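You operate a simulated robot arm through the tools that you are given. There is no shell and no other tool. Be economical: measure what you need, move in short steps, check, and stop when the job is done.

You run a simulated robot arm. Do the job below in one go: nothing can be reset, and whatever is moved stays where it is left.

Task
Open the shelf by the large turntable.
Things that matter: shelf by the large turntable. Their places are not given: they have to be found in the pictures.

Only the result counts: the job must be done as asked and must still hold three seconds after the hand-in. Knocking over, shifting, dropping, spilling or breaking anything else fails it.

Robot
A 6-joint arm with a two-finger parallel gripper, fixed in place. Base frame: the origin is at the foot of the arm, x ahead of it, y to its left, z up. Readings come in m, degrees, newtons and seconds.
With the tool pointing down near the work surface it reaches from about 0.1 to 0.56 m from the base axis. Its first joint turns from -66.0 to 66.0 degrees. Payload 2.9 kg.
The TCP is the grasp point between the finger pads, 0.03 m short of the fingertips. In the tool frame z runs along the fingers and y along their closing line. Largest opening 0.11 m; finger width 0.02, thickness 0.01; the body of the gripper, 0.048 by 0.112 m, starts 0.055 m behind the TCP.
Orientation is that of the tool frame in the base frame, as [roll, pitch, yaw] about the fixed x, y, z axes, in that order (R = Rz(yaw) Ry(pitch) Rx(roll)). With the fingers straight down and closing along the base's y, the tool's x points along the base's -x, its y along +y and its z along -z.

Tools
- The arm moves only by the tool apply_moves. Its arguments are lists of equal length, an entry for each row: "dp": the shift along the tool's x, y, z in m, a list of three; "rotation": the turn, a rotation vector about the tool's x, y, z in degrees, a list of three; "claw": the opening, from 0 (shut) to 1 (fully open). In form: {"dp": [[x, y, z], ...], "rotation": [[wx, wy, wz], ...], "claw": [claw, ...]}. A call has 1 to 12 rows; each row shifts and turns the commanded pose from where the row before left it, along the tool's axes as they then stand. A row lasts 0.2 s, in which the tool goes at most 0.05 m and 8.6 degrees; a call with a longer step from one row to the next is refused whole, and so is a gripper value outside its range. A pose out of reach is approached as far as the arm can. The call stops where the force on the tool passes 40 N (or 10 N more than at its start, if that is more) or the arm is blocked; 0.2 s more then pass. Each finger travels about 0.108 m/s and halts on what it meets, pressing with about 41 N; the grip force reading is that of the motor and also rises with nothing between the fingers. The clock runs only during rows and for 0.2 s after the last one: add rows that do not move to give the fingers time. The reply holds the time, the measured pose of the TCP, the force on the tool along the base axes, the opening and the grip force, in the units named above and with some noise, and new pictures: "views" is both (left out), scene, wrist or none.
- Cameras (640 x 400 px; columns grow to the right, rows downward): "scene" is fixed at [0.0533, 0.4536, 1.341]; the picture's right is [-0.82, -0.58, 0.00], its down [-0.54, 0.76, -0.36] and it looks along [0.21, -0.30, -0.93] (base axes); focal length 362 px, centre (320, 200). "wrist" rides on the gripper at [-0.036, 0, -0.057] in the tool frame; the picture's right is [0.00, -1.00, 0.00], its down [0.97, 0.00, -0.24] and it looks along [0.24, 0.00, 0.97] (tool axes); focal length 218 px, centre (320, 200).
- pixel_to_xyz(camera, pixels): for up to 12 pixels [column, row] of the newest picture of that camera ("zoom" is the newest enlarged one), the place [x, y, z] in the base frame of the surface seen there, good to about 0.002 m. It takes no simulated time.
- zoom(camera, box): a new picture of the part [left, top, right, bottom] of that camera's present view, enlarged. It takes no simulated time.
- job_done(): hands the job in; it is judged then, once.

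Work in short steps. Measure before you move; look again where a grasp or a placing could have gone wrong, and mend it. You have 60 turns and 120 pictures in all, those below and enlarged ones among them. Open the gripper and draw the arm clear of the work before you hand the job in, unless the task says otherwise; then end with one line.

The tools are called after "Request:" as a command line: name --argument value ..., lists and objects as JSON in quotes. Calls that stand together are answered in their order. apply_moves: Moves the arm, as the interface text tells. Its arguments: {"type":"object","properties":{"dp":{"type":"array","items":{"type":"array","items":{"type":"number"}}},"rotation":{"type":"array","items":{"type":"array","items":{"type":"number"}}},"claw":{"type":"array","items":{"type":"number"}},"views":{"type":"string","enum":["both","scene","wrist","none"]}},"required":["dp","rotation","claw"]} The other tools are called the same way: pixel_to_xyz (camera, pixels) gives the place of the surface under pixels of a picture; zoom (camera, box) takes an enlarged picture of a part of a camera's view; job_done () hands the job in.

At the start:

```text
t: 0.0
eef_pos: [0.309, 0.0685, 0.7318]
tool_rot: [-179.8, 0.0, 180.0]
contact_force: [-0.3, -0.4, 0.4]
width: 0.1099
grip_force: 0.0
```

scene: 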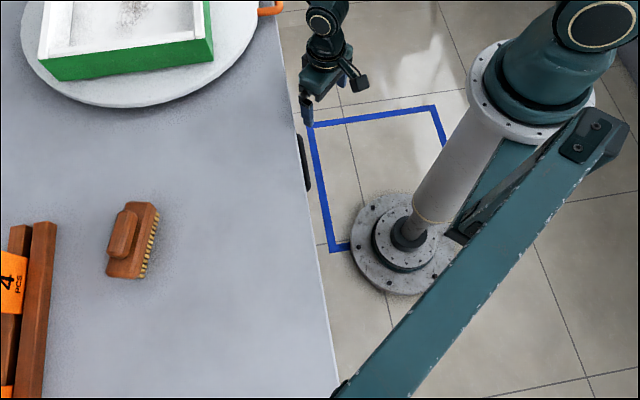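
wrist: 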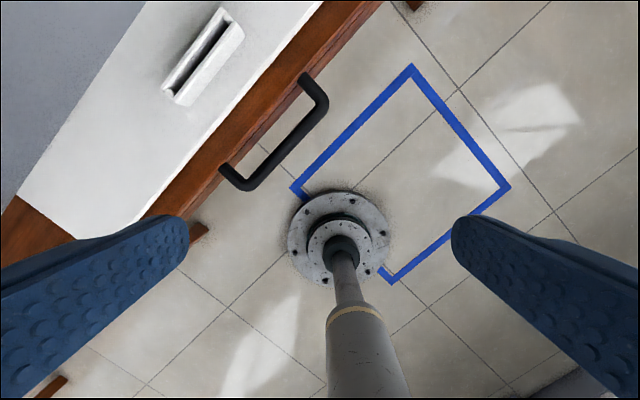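

The scene shows a round turntable at top left and a dark handle at the table edge near (303,160). The wrist view shows a wooden front with a black bar handle. I zoom in and measure these.

Request:
zoom --camera "scene" --box '[200, 0, 400, 250]'

Request:
zoom --camera "wrist" --box '[0, 0, 400, 250]'

Request:
pixel_to_xyz --camera "wrist" --pixels '[[308, 78], [324, 104], [285, 145], [245, 187], [224, 168], [200, 60], [100, 150], [230, 150], [225, 160], [30, 60], [200, 230], [330, 30]]'

Request:
pixel_to_xyz --camera "scene" --pixels '[[303, 160], [308, 185], [300, 140], [275, 20], [320, 300], [150, 100], [130, 60], [260, 160], [130, 220], [40, 280]]'

```text
1.60 times, centred on (300, 125) of scene
```

zoom: 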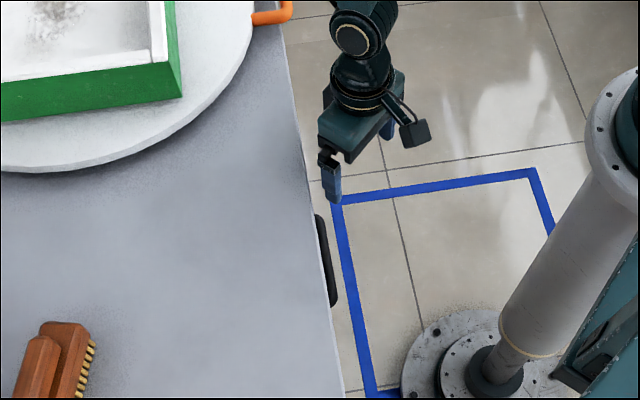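

```text
1.60 times, centred on (200, 125) of wrist
```

zoom: 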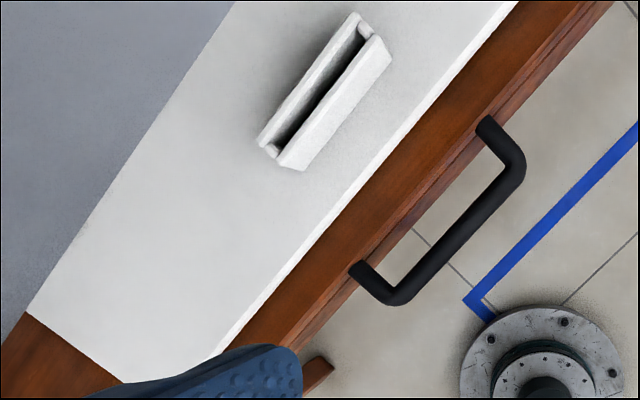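

```text
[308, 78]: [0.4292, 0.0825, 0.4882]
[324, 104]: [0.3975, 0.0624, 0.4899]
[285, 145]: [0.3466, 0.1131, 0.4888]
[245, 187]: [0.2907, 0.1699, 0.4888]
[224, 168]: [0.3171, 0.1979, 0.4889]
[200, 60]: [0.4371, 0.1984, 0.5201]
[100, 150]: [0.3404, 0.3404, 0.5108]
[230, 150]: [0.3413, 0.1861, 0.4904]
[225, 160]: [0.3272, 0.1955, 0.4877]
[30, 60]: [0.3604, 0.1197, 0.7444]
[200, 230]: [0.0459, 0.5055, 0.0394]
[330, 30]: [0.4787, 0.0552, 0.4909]
```

```text
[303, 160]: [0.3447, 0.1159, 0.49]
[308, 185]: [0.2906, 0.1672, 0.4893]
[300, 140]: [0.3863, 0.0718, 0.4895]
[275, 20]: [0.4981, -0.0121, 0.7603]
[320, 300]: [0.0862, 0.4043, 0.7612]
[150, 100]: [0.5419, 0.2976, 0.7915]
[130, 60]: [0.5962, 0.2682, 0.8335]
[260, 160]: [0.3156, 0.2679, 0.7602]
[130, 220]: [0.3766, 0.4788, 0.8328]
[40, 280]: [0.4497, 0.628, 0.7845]
```

The deck edge lies along x+y≈0.49 at z≈0.76. The drawer-like shelf below it has its bar handle along (-0.7,0.7), centred near (0.345,0.115,0.489). I yaw the tool 45° so the fingers close along the pull direction, and back off a little to look.

Request:
apply_moves --dp '[[0.01, -0.01, 0], [0.01, -0.01, 0], [0, 0, 0], [0, 0, 0], [0, 0, 0], [0, 0, 0]]' --rotation '[[0, 0, 7.5], [0, 0, 7.5], [0, 0, 7.5], [0, 0, 7.5], [0, 0, 7.5], [0, 0, 7.5]]' --claw '[1, 1, 1, 1, 1, 1]'

```text
t: 1.4
eef_pos: [0.2896, 0.0495, 0.7294]
tool_rot: [-180.0, -0.1, 135.0]
contact_force: [-0.4, -0.4, -0.2]
width: 0.11
grip_force: 0.0
```

scene: 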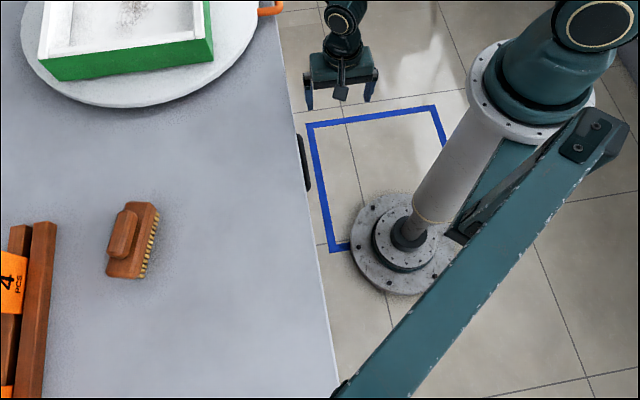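
wrist: 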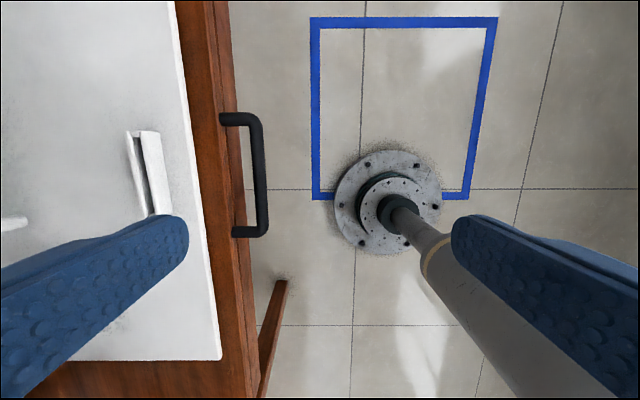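

The handle is attached to a wood piece with a white panel behind it. I lower the tool a bit and tilt it 40° to look under the deck and learn what is what.

Request:
apply_moves --dp '[[0, -0.02, 0.02], [0, -0.02, 0.02], [0, 0, 0.02], [0, 0, 0], [0, 0, 0], [0, 0, 0]]' --rotation '[[0, 0, 0], [-8, 0, 0], [-8, 0, 0], [-8, 0, 0], [-8, 0, 0], [-8, 0, 0]]' --claw '[1, 1, 1, 1, 1, 1]'

```text
t: 2.8
eef_pos: [0.2618, 0.0226, 0.671]
tool_rot: [139.9, 0.0, 134.9]
contact_force: [-0.3, 0.0, 0.0]
width: 0.1099
grip_force: 0.0
```

scene: 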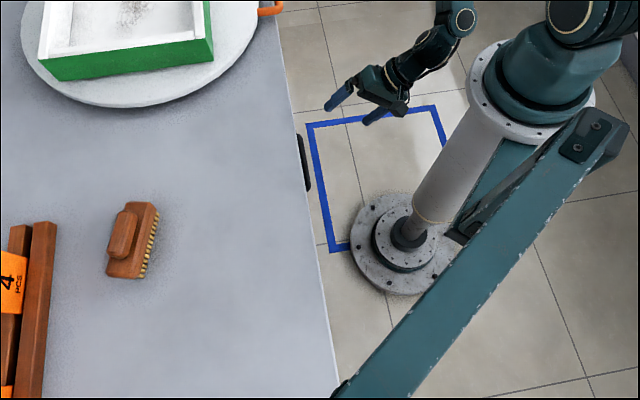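
wrist: 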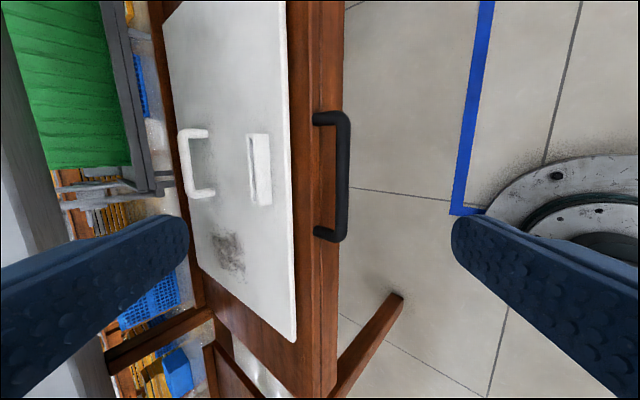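

The view shows a wooden frame with a black bar, plus a white panel with a white handle. I zoom and measure to tell which is which.

Request:
zoom --camera "wrist" --box '[0, 0, 420, 400]'

Request:
pixel_to_xyz --camera "wrist" --pixels '[[180, 20], [280, 20], [290, 320], [190, 255], [195, 135], [212, 165], [258, 170], [300, 200], [318, 290], [335, 200], [165, 120], [395, 300]]'

Request:
pixel_to_xyz --camera "wrist" --pixels '[[80, 80], [30, 200], [340, 370], [225, 370], [150, 340], [310, 20], [330, 20], [310, 350], [332, 350], [345, 180], [318, 118], [318, 235]]'

```text
1.00 times, centred on (210, 200) of wrist
```

zoom: 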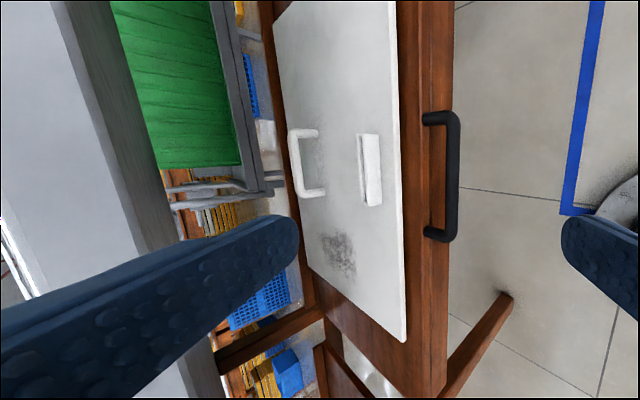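

```text
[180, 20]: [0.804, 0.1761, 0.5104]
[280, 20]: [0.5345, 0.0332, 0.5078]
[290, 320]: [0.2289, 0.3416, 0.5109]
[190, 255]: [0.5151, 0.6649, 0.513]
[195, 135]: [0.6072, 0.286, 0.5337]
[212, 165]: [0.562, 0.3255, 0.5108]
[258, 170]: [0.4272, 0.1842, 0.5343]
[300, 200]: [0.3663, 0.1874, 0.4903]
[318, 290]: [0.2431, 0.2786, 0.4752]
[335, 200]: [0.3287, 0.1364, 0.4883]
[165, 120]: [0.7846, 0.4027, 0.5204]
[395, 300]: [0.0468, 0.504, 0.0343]
```

```text
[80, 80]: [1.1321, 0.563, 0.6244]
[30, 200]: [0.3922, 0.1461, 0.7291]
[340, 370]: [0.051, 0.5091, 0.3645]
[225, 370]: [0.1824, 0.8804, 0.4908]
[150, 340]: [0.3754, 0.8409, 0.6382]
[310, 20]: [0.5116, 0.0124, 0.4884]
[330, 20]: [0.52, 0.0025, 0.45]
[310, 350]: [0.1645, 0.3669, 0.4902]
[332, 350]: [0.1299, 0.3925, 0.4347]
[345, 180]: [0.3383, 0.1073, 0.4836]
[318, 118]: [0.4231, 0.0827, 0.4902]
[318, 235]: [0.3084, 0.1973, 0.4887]
```

Request:
zoom --camera "wrist" --box '[240, 80, 400, 180]'

Request:
zoom --camera "wrist" --box '[180, 280, 372, 400]'

```text
4.00 times, centred on (320, 130) of wrist
```

zoom: 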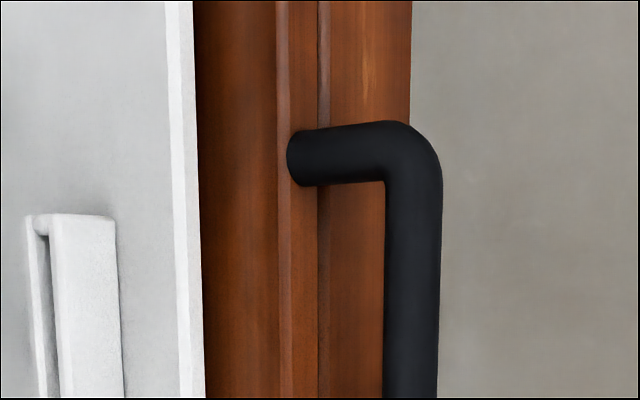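

```text
3.33 times, centred on (276, 340) of wrist
```

zoom: 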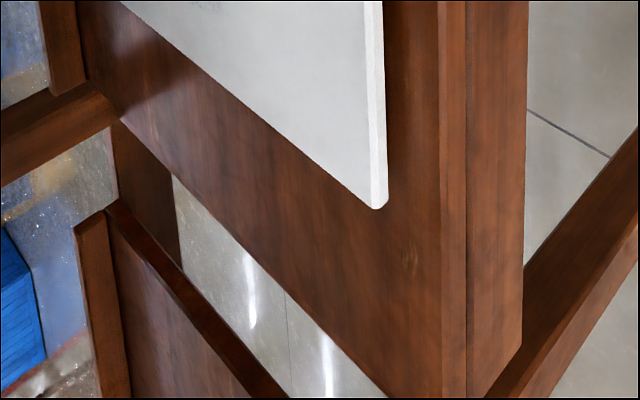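

The black bar sits on the front edge of a separate slab (groove below it), centred near (0.343,0.117,0.482). It should pull along (-0.7,-0.7). I set the tilt to 20°, narrow the fingers and move to a spot just above and in front of the bar.

Request:
apply_moves --dp '[[0, 0, 0], [0, 0, 0], [0, 0, 0], [0.003, 0.0117, 0.0322], [0.003, 0.0117, 0.0322], [0.003, 0.0117, 0.0322], [0, 0.0117, 0.0322], [0, 0, 0]]' --rotation '[[7, 0, 0], [7, 0, 0], [6, 0, 0], [0, 0, 0], [0, 0, 0], [0, 0, 0], [0, 0, 0], [0, 0, 0]]' --claw '[0.7, 0.33, 0.33, 0.33, 0.33, 0.33, 0.33, 0.33]'

```text
t: 4.6
eef_pos: [0.3183, 0.09, 0.5659]
tool_rot: [160.0, 0.0, 135.0]
contact_force: [0.5, -1.0, 0.0]
width: 0.0362
grip_force: 0.1
```

scene: 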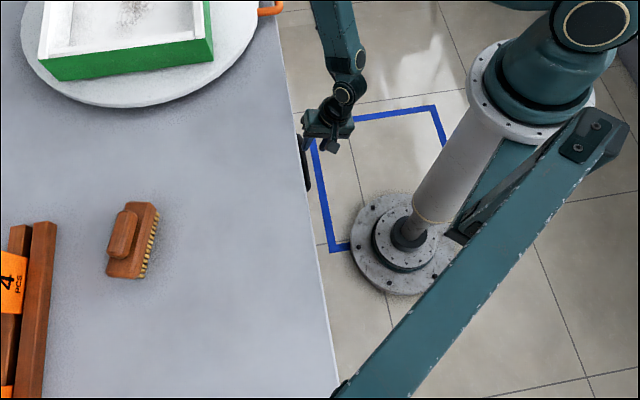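
wrist: 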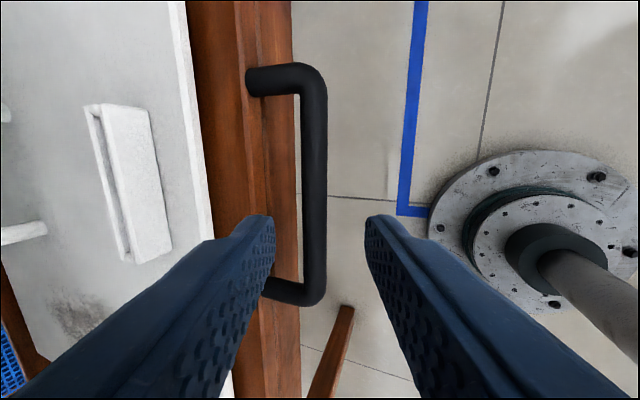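

The bar (315,200) appears between the fingers. I check the bar and slab-edge positions from this closer view before going in.

Request:
pixel_to_xyz --camera "wrist" --pixels '[[305, 200], [315, 200], [324, 200], [262, 150], [252, 150], [244, 150], [270, 150], [248, 82], [255, 75]]'

Request:
zoom --camera "wrist" --box '[200, 50, 400, 175]'

```text
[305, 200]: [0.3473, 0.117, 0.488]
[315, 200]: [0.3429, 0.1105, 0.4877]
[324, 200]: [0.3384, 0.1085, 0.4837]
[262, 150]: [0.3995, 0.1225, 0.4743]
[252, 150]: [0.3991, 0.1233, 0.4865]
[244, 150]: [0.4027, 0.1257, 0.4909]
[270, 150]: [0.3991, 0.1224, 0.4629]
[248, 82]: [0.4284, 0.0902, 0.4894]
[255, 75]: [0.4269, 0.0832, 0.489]
```

```text
3.20 times, centred on (300, 112) of wrist
```

zoom: 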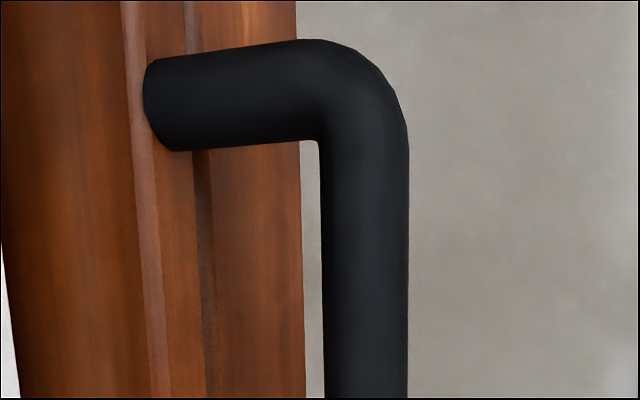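

The slab front is at perpendicular 0.369 and the bar is at about 0.323, so there is room for the rear finger. I go in along the tool axis with about 46 mm opening.

Request:
apply_moves --dp '[[0, 0.001, 0.025], [0, 0.001, 0.02], [0, 0.001, 0.02], [0, 0, 0.02], [0, 0, 0]]' --rotation '[[0, 0, 0], [0, 0, 0], [0, 0, 0], [0, 0, 0], [0, 0, 0]]' --claw '[0.42, 0.42, 0.42, 0.42, 0.42]'

```text
t: 5.8
eef_pos: [0.3397, 0.1133, 0.486]
tool_rot: [160.0, -0.1, 135.0]
contact_force: [-0.1, 0.0, 0.1]
width: 0.0461
grip_force: 0.1
```

scene: 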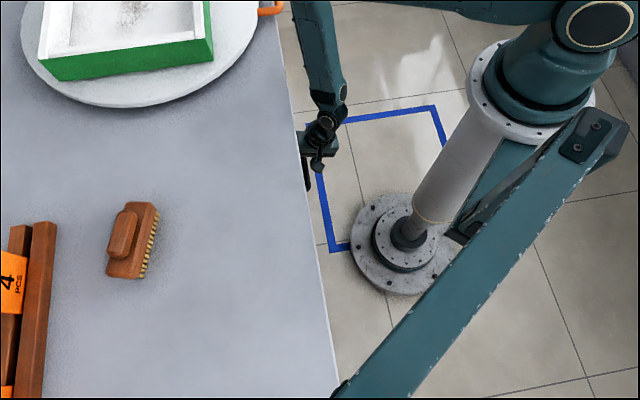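
wrist: 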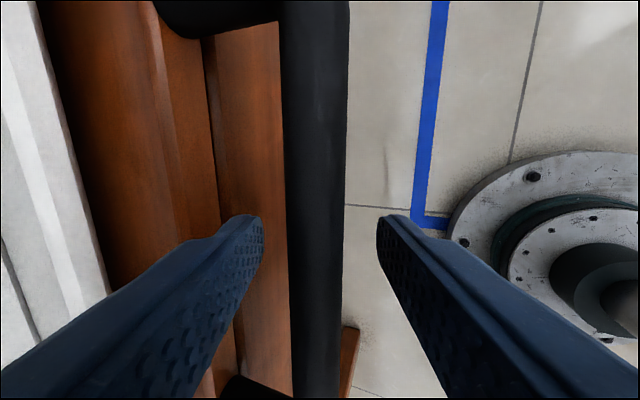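

The bar (315,220) lies between the fingers. I close on it.

Request:
apply_moves --dp '[[0, 0, 0], [0, 0, 0], [0, 0, 0]]' --rotation '[[0, 0, 0], [0, 0, 0], [0, 0, 0]]' --claw '[0.1, 0, 0]' --views "wrist"

```text
t: 6.6
eef_pos: [0.3414, 0.113, 0.4867]
tool_rot: [159.9, 0.0, 135.0]
contact_force: [0.7, 3.5, 7.0]
width: 0.0179
grip_force: 45.0
```

wrist: 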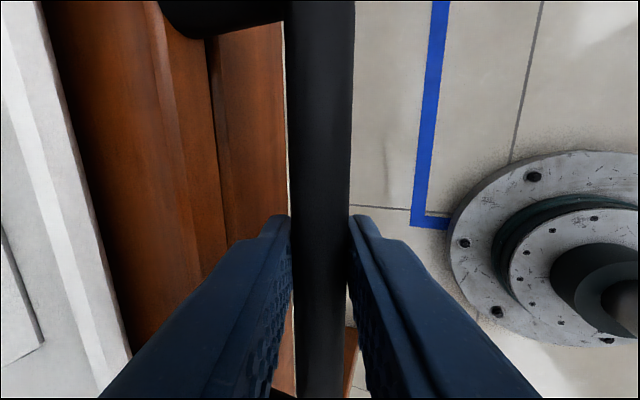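

The bar is gripped (width 0.018). I pull 4 cm straight along -n as a test.

Request:
apply_moves --dp '[[0, -0.0094, -0.0034], [0, -0.0094, -0.0034], [0, -0.0094, -0.0034], [0, -0.0094, -0.0034]]' --rotation '[[0, 0, 0], [0, 0, 0], [0, 0, 0], [0, 0, 0]]' --claw '[0, 0, 0, 0]'

```text
t: 7.6
eef_pos: [0.3121, 0.0822, 0.4851]
tool_rot: [159.9, 0.0, 135.0]
contact_force: [5.7, -2.1, -4.3]
width: 0.0179
grip_force: 44.7
```

scene: 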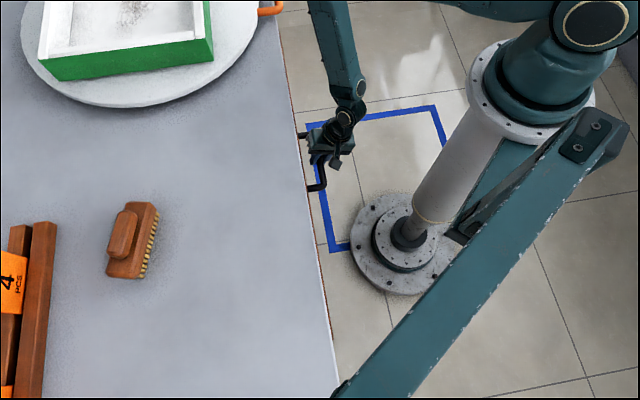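
wrist: 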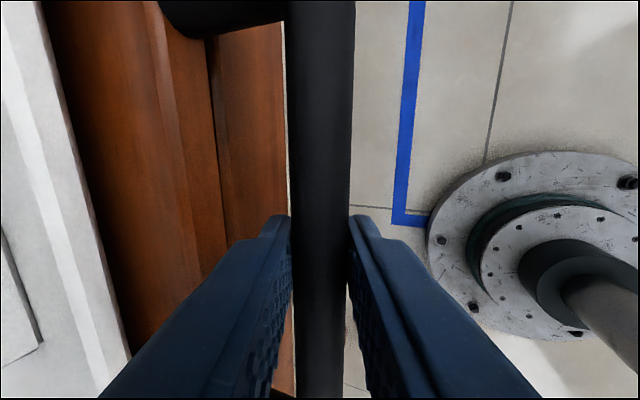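

It slides smoothly with a small force. I continue pulling.

Request:
apply_moves --dp '[[0, -0.0094, -0.0034], [0, -0.0094, -0.0034], [0, -0.0094, -0.0034], [0, -0.0094, -0.0034], [0, -0.0094, -0.0034], [0, -0.0094, -0.0034], [0, -0.0094, -0.0034]]' --rotation '[[0, 0, 0], [0, 0, 0], [0, 0, 0], [0, 0, 0], [0, 0, 0], [0, 0, 0], [0, 0, 0]]' --claw '[0, 0, 0, 0, 0, 0, 0]'

```text
t: 8.3
eef_pos: [0.2947, 0.0681, 0.4859]
tool_rot: [160.2, 0.2, 135.1]
contact_force: [0.2, -4.2, -2.5]
width: 0.0177
grip_force: 44.5
stopped in row 3: the force on the tool passed its limit (the readings are from after the stop); the commanded pose is now the measured one
```

scene: 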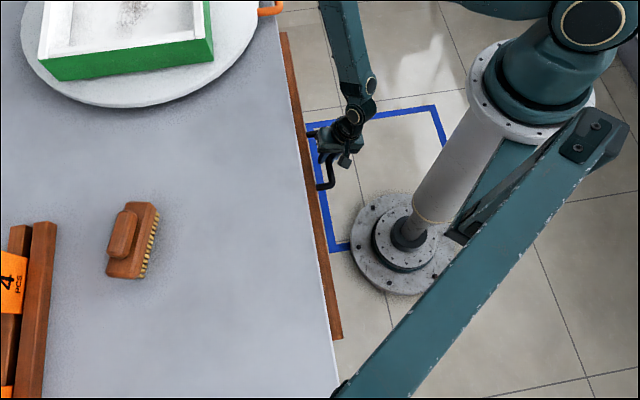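
wrist: 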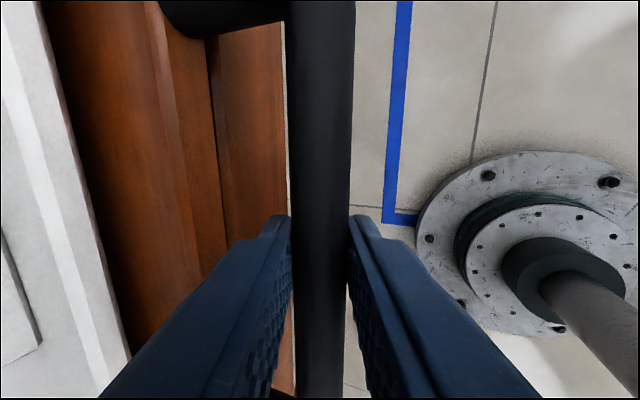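

The pull stopped after about 6.5 cm on the force limit, though the reading is small now. I try another slow pull to see whether it is an end stop or just a jerk.

Request:
apply_moves --dp '[[0, -0.0047, -0.0017], [0, -0.0047, -0.0017], [0, -0.0047, -0.0017], [0, -0.0047, -0.0017]]' --rotation '[[0, 0, 0], [0, 0, 0], [0, 0, 0], [0, 0, 0]]' --claw '[0, 0, 0, 0]' --views "wrist"

```text
t: 9.3
eef_pos: [0.2823, 0.055, 0.4865]
tool_rot: [160.3, 0.2, 135.1]
contact_force: [1.2, 2.2, -27.2]
width: 0.0175
grip_force: 45.4
```

wrist: 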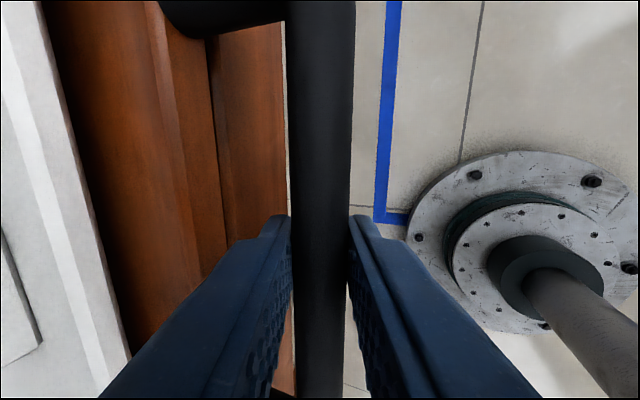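

It still moves; the -27 N vertical load comes from a slight lift after the re-based pose. I lower 2 mm to relieve it and keep pulling.

Request:
apply_moves --dp '[[0, -0.0007, 0.0019], [0, -0.0068, -0.0024], [0, -0.0068, -0.0024], [0, -0.0068, -0.0024], [0, -0.0068, -0.0024], [0, -0.0068, -0.0024], [0, -0.0068, -0.0024]]' --rotation '[[0, 0, 0], [0, 0, 0], [0, 0, 0], [0, 0, 0], [0, 0, 0], [0, 0, 0], [0, 0, 0]]' --claw '[0, 0, 0, 0, 0, 0, 0]'

```text
t: 9.9
eef_pos: [0.2792, 0.0513, 0.486]
tool_rot: [159.8, 0.1, 134.9]
contact_force: [-2.4, -1.5, 5.3]
width: 0.0178
grip_force: 45.0
stopped in row 3: the force on the tool passed its limit (the readings are from after the stop); the commanded pose is now the measured one
```

scene: 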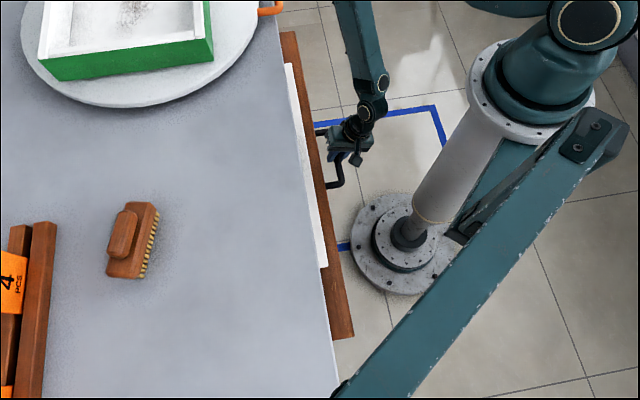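
wrist: 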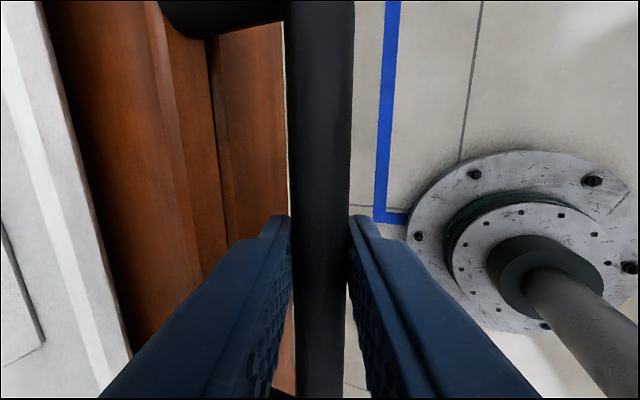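

Stopped again at about 8.8 cm of travel. I pull slowly in 4 mm steps, to see whether it resists in the pull direction.

Request:
apply_moves --dp '[[0, -0.0038, -0.0014], [0, -0.0038, -0.0014]]' --rotation '[[0, 0, 0], [0, 0, 0]]' --claw '[0, 0]' --views "none"

Request:
apply_moves --dp '[[0, -0.0038, -0.0014], [0, -0.0038, -0.0014]]' --rotation '[[0, 0, 0], [0, 0, 0]]' --claw '[0, 0]' --views "none"

```text
t: 10.5
eef_pos: [0.2749, 0.0465, 0.4862]
tool_rot: [159.7, 0.0, 134.9]
contact_force: [0.3, 3.9, 34.4]
width: 0.0176
grip_force: 45.4
```

```text
t: 11.1
eef_pos: [0.2701, 0.0402, 0.486]
tool_rot: [159.5, 0.0, 134.8]
contact_force: [-0.2, -2.1, 4.0]
width: 0.0175
grip_force: 45.1
stopped in row 2: the force on the tool passed its limit (the readings are from after the stop); the commanded pose is now the measured one
```

Only vertical load trips the stop; the slide itself runs freely. I loosen the fingers to about 26 mm so the rear finger just hooks the bar, and pull that way.

Request:
apply_moves --dp '[[0, 0, 0], [0, 0, 0], [0, -0.0056, -0.002], [0, -0.0056, -0.002], [0, -0.0056, -0.002], [0, -0.0056, -0.002], [0, -0.0056, -0.002], [0, -0.0056, -0.002]]' --rotation '[[0, 0, 0], [0, 0, 0], [0, 0, 0], [0, 0, 0], [0, 0, 0], [0, 0, 0], [0, 0, 0], [0, 0, 0]]' --claw '[0.24, 0.24, 0.24, 0.24, 0.24, 0.24, 0.24, 0.24]'

```text
t: 12.9
eef_pos: [0.2442, 0.0166, 0.4864]
tool_rot: [159.7, -0.1, 134.8]
contact_force: [0.7, 2.1, 2.7]
width: 0.0278
grip_force: 1.8
```

scene: 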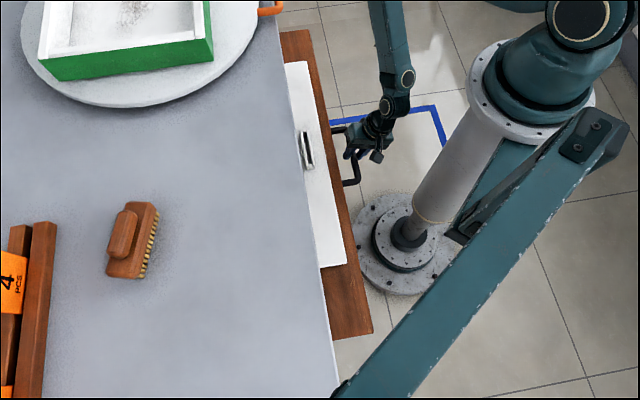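
wrist: 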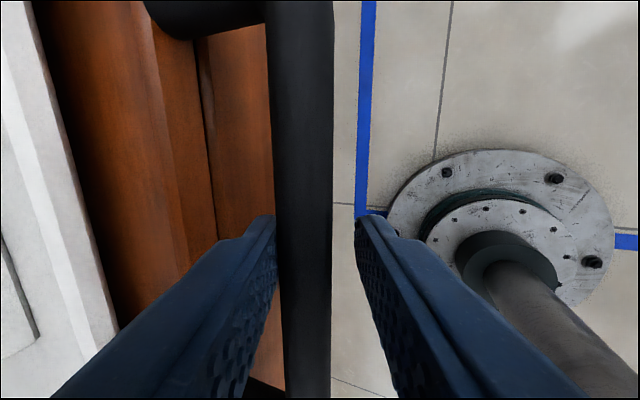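

Hooked pulling works with tiny forces (about 13 cm so far). I straighten the tool to vertical, now clear of the deck, and keep pulling.

Request:
apply_moves --dp '[[0, 0, 0], [0, 0, 0], [0, 0, 0], [0, 0, 0], [0, 0, 0], [0, -0.006, 0], [0, -0.006, 0], [0, -0.006, 0], [0, -0.006, 0]]' --rotation '[[5, 0, 0], [5, 0, 0], [5, 0, 0], [5, 0, 0], [0, 0, 0], [0, 0, 0], [0, 0, 0], [0, 0, 0], [0, 0, 0]]' --claw '[0.26, 0.26, 0.26, 0.26, 0.26, 0.26, 0.26, 0.26, 0.26]'

```text
t: 14.9
eef_pos: [0.2284, -0.0016, 0.4848]
tool_rot: [179.7, 0.0, 134.8]
contact_force: [3.1, 1.3, -0.2]
width: 0.0299
grip_force: 0.5
```

scene: 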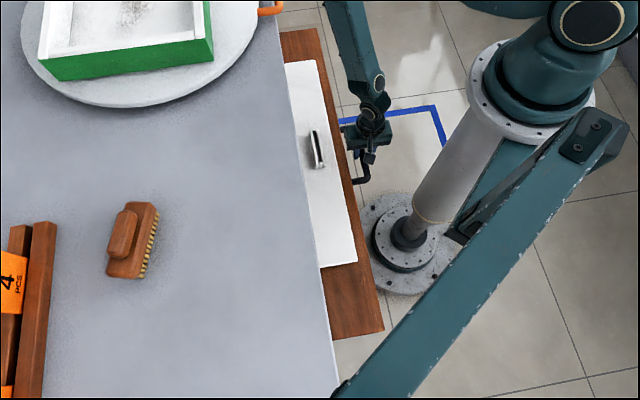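
wrist: 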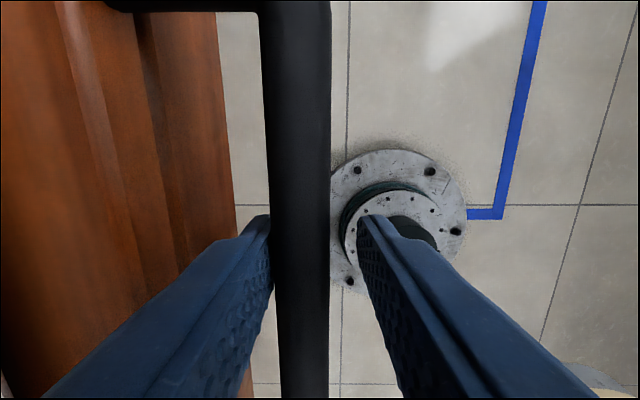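

The shelf is now out by about 15 cm. I keep pulling in small steps.

Request:
apply_moves --dp '[[0, -0.006, 0], [0, -0.006, 0], [0, -0.006, 0], [0, -0.006, 0], [0, -0.006, 0], [0, -0.006, 0]]' --rotation '[[0, 0, 0], [0, 0, 0], [0, 0, 0], [0, 0, 0], [0, 0, 0], [0, 0, 0]]' --claw '[0.26, 0.26, 0.26, 0.26, 0.26, 0.26]'

```text
t: 16.3
eef_pos: [0.2025, -0.0254, 0.4853]
tool_rot: [179.5, -0.1, 134.7]
contact_force: [0.8, 0.6, 1.7]
width: 0.0297
grip_force: 1.4
```

scene: 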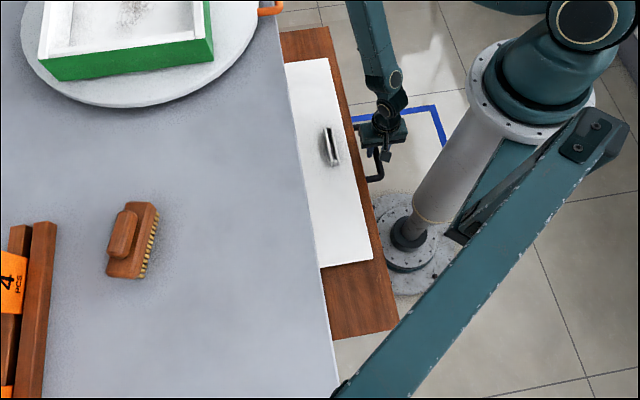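
wrist: 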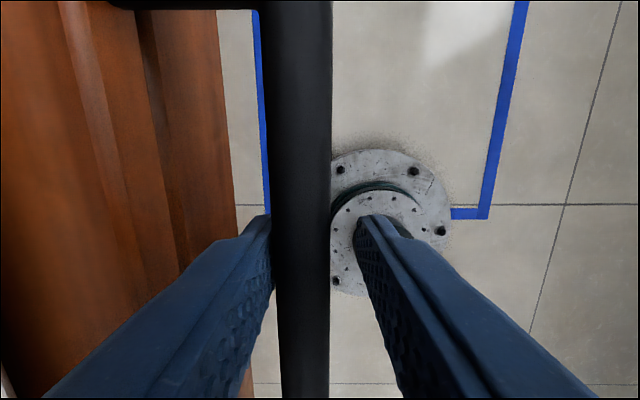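

Around 19 cm out. The slab corner (398,330) approaches the green beam in the picture, so I measure heights before pulling more.

Request:
pixel_to_xyz --camera "scene" --pixels '[[392, 328], [410, 330], [430, 300], [360, 390], [440, 170], [425, 215], [405, 232], [470, 210], [300, 40], [333, 130], [322, 32], [312, 250]]'

Request:
zoom --camera "scene" --box '[260, 100, 500, 400]'

```text
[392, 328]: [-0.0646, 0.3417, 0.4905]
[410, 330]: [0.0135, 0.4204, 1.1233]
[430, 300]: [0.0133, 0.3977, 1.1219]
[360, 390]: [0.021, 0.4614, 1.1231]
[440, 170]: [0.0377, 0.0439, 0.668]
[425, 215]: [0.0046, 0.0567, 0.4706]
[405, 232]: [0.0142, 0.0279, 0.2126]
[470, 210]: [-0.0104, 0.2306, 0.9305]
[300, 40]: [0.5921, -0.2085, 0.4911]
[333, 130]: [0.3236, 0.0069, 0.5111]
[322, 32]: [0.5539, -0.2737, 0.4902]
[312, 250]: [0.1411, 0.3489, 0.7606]
```

```text
1.33 times, centred on (380, 250) of scene
```

zoom: 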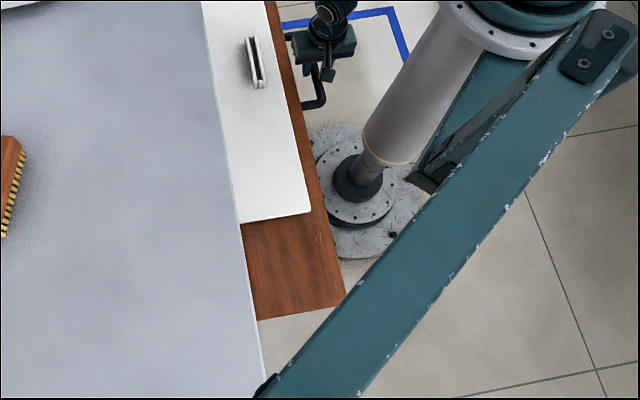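

The beam is at z=1.12, well above; the column surface is about 0.058 from the axis. There is room for some more, so I pull another 4 cm.

Request:
apply_moves --dp '[[0, -0.006, 0], [0, -0.006, 0], [0, -0.006, 0], [0, -0.006, 0], [0, -0.006, 0], [0, -0.006, 0], [0, 0, 0]]' --rotation '[[0, 0, 0], [0, 0, 0], [0, 0, 0], [0, 0, 0], [0, 0, 0], [0, 0, 0], [0, 0, 0]]' --claw '[0.26, 0.26, 0.26, 0.26, 0.26, 0.26, 0.26]'

```text
t: 17.9
eef_pos: [0.177, -0.051, 0.4853]
tool_rot: [179.6, -0.2, 134.8]
contact_force: [1.2, 1.6, 0.7]
width: 0.0298
grip_force: 0.3
```

scene: 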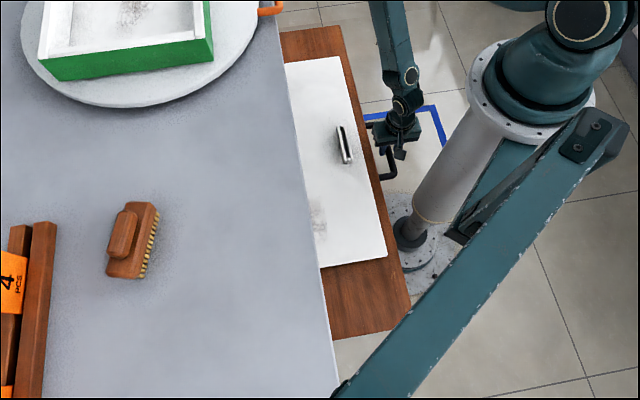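
wrist: 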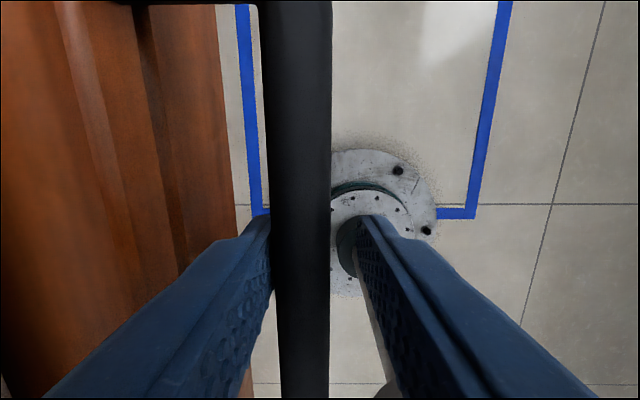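

About 23 cm out and still running freely. I pull 3 cm further while the slab front stays about 5 cm clear of the column.

Request:
apply_moves --dp '[[0, -0.006, 0], [0, -0.006, 0], [0, -0.006, 0], [0, -0.006, 0], [0, -0.006, 0], [0, 0, 0]]' --rotation '[[0, 0, 0], [0, 0, 0], [0, 0, 0], [0, 0, 0], [0, 0, 0], [0, 0, 0]]' --claw '[0.26, 0.26, 0.26, 0.26, 0.26, 0.26]'

```text
t: 19.3
eef_pos: [0.1559, -0.0729, 0.4839]
tool_rot: [179.6, 0.0, 134.8]
contact_force: [0.7, 0.9, 0.6]
width: 0.0294
grip_force: 0.3
```

scene: 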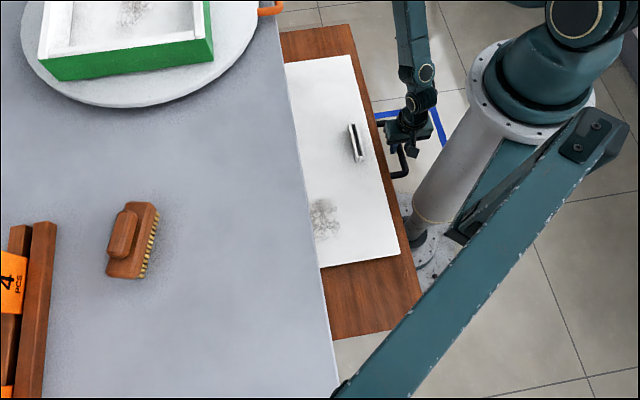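
wrist: 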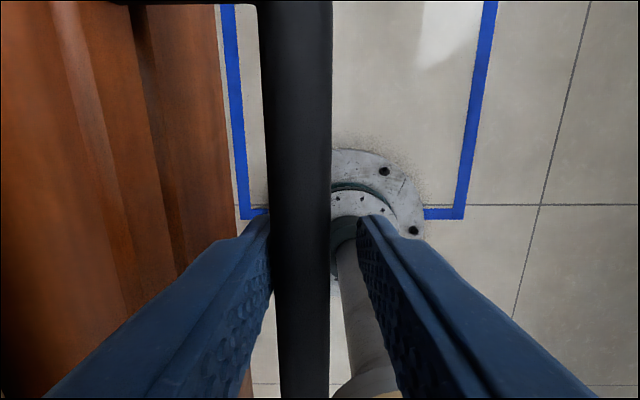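

Still free at about 26 cm. I go 2 cm more to look for the end stop, still leaving clearance from the column.

Request:
apply_moves --dp '[[0, -0.005, 0], [0, -0.005, 0], [0, -0.005, 0], [0, -0.005, 0], [0, 0, 0]]' --rotation '[[0, 0, 0], [0, 0, 0], [0, 0, 0], [0, 0, 0], [0, 0, 0]]' --claw '[0.26, 0.26, 0.26, 0.26, 0.26]'

```text
t: 20.5
eef_pos: [0.141, -0.0874, 0.4849]
tool_rot: [179.6, 0.0, 134.8]
contact_force: [1.5, 1.4, -0.7]
width: 0.0297
grip_force: 0.7
```

scene: 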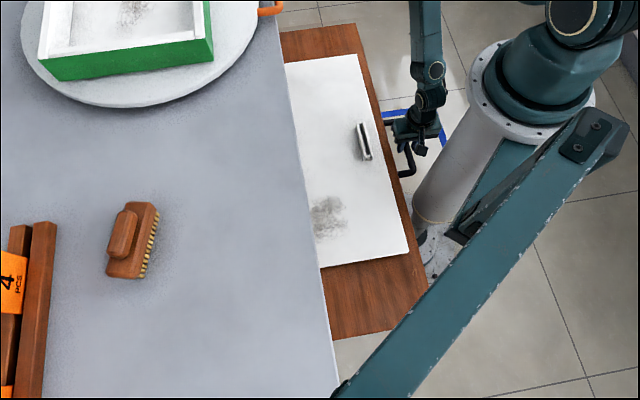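
wrist: 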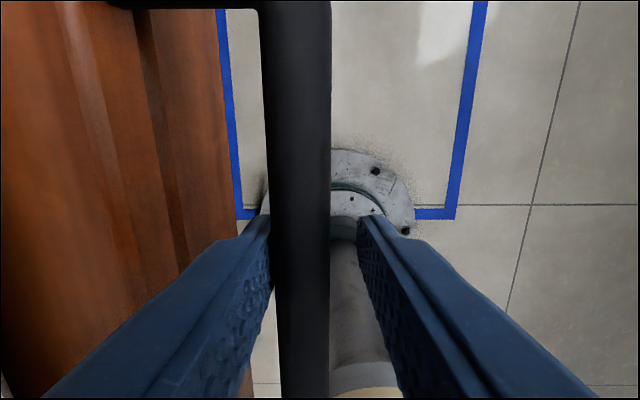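

Travel is about 28 cm. I measure slab front against the column before deciding on any last bit.

Request:
pixel_to_xyz --camera "scene" --pixels '[[409, 215], [407, 225], [375, 100], [420, 270], [415, 200], [420, 185], [428, 170], [420, 215]]'

Request:
zoom --camera "scene" --box '[350, 100, 510, 300]'

```text
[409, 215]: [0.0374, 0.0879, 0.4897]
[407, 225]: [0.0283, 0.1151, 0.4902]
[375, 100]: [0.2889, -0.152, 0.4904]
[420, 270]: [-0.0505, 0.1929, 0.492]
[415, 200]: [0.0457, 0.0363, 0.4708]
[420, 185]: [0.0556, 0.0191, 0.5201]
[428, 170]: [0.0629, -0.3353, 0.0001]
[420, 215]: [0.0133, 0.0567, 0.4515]
```

```text
2.00 times, centred on (430, 200) of scene
```

zoom: 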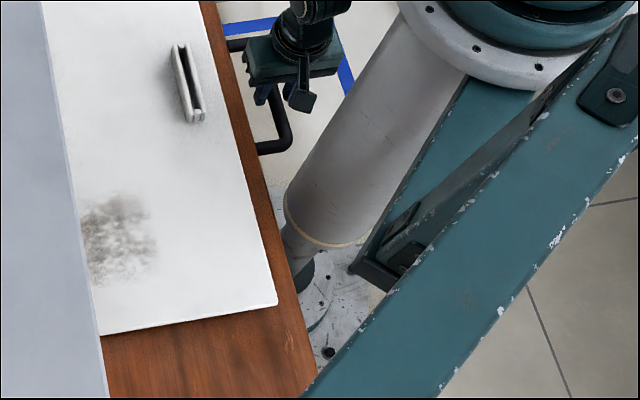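

About 3 cm still separates the slab from the column. I take one last 1.5 cm in gentle steps.

Request:
apply_moves --dp '[[0, -0.004, 0], [0, -0.004, 0], [0, -0.004, 0], [0, -0.003, 0], [0, 0, 0]]' --rotation '[[0, 0, 0], [0, 0, 0], [0, 0, 0], [0, 0, 0], [0, 0, 0]]' --claw '[0.26, 0.26, 0.26, 0.26, 0.26]' --views "scene"

```text
t: 21.7
eef_pos: [0.1288, -0.0994, 0.4864]
tool_rot: [179.7, 0.1, 134.8]
contact_force: [1.2, 1.6, -1.1]
width: 0.0297
grip_force: 1.6
```

scene: 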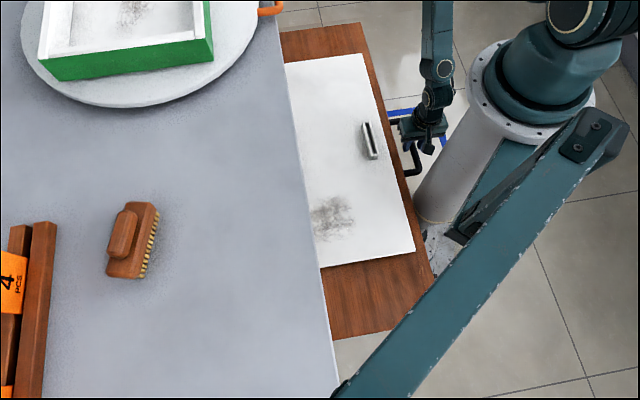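

The shelf is out about 30 cm and close to the column, so I stop here. I open the fingers slightly and lift straight up off the bar.

Request:
apply_moves --dp '[[0, 0.002, 0], [0, 0.002, 0], [0, 0, -0.015], [0, 0, -0.02], [0, 0, -0.03], [0, 0, -0.03], [0, 0, -0.03], [0, 0, -0.03], [0, 0, 0]]' --rotation '[[0, 0, 0], [0, 0, 0], [0, 0, 0], [0, 0, 0], [0, 0, 0], [0, 0, 0], [0, 0, 0], [0, 0, 0], [0, 0, 0]]' --claw '[0.33, 0.36, 0.36, 0.36, 0.36, 0.36, 0.5, 0.8, 0.8]'

```text
t: 23.7
eef_pos: [0.1354, -0.0956, 0.6419]
tool_rot: [179.6, -0.1, 134.8]
contact_force: [0.8, 0.5, 0.1]
width: 0.0878
grip_force: 0.1
```

scene: 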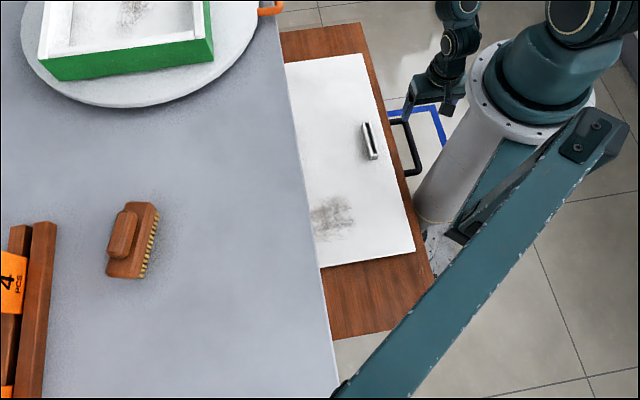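
wrist: 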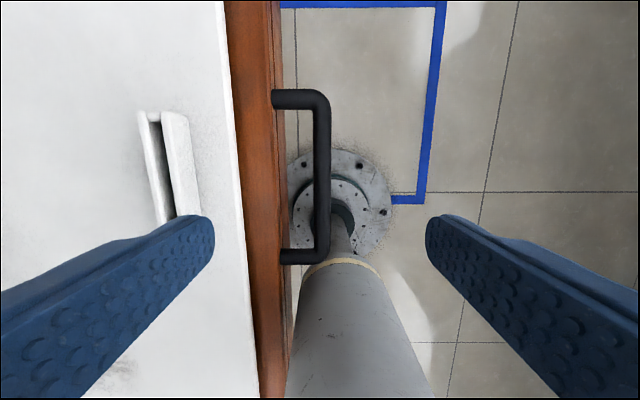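

The gripper is clear, the shelf stays pulled out, and nothing else has moved in the scene picture. I hand the job in.

Request:
job_done

```text
The job is handed in.
```

The shelf by the large turntable is pulled out about 30 cm by its black bar handle. I stopped there because its front edge was about 2 cm from the arm's column, and I had not met an end stop. The gripper is open and clear, and nothing else moved in the pictures.
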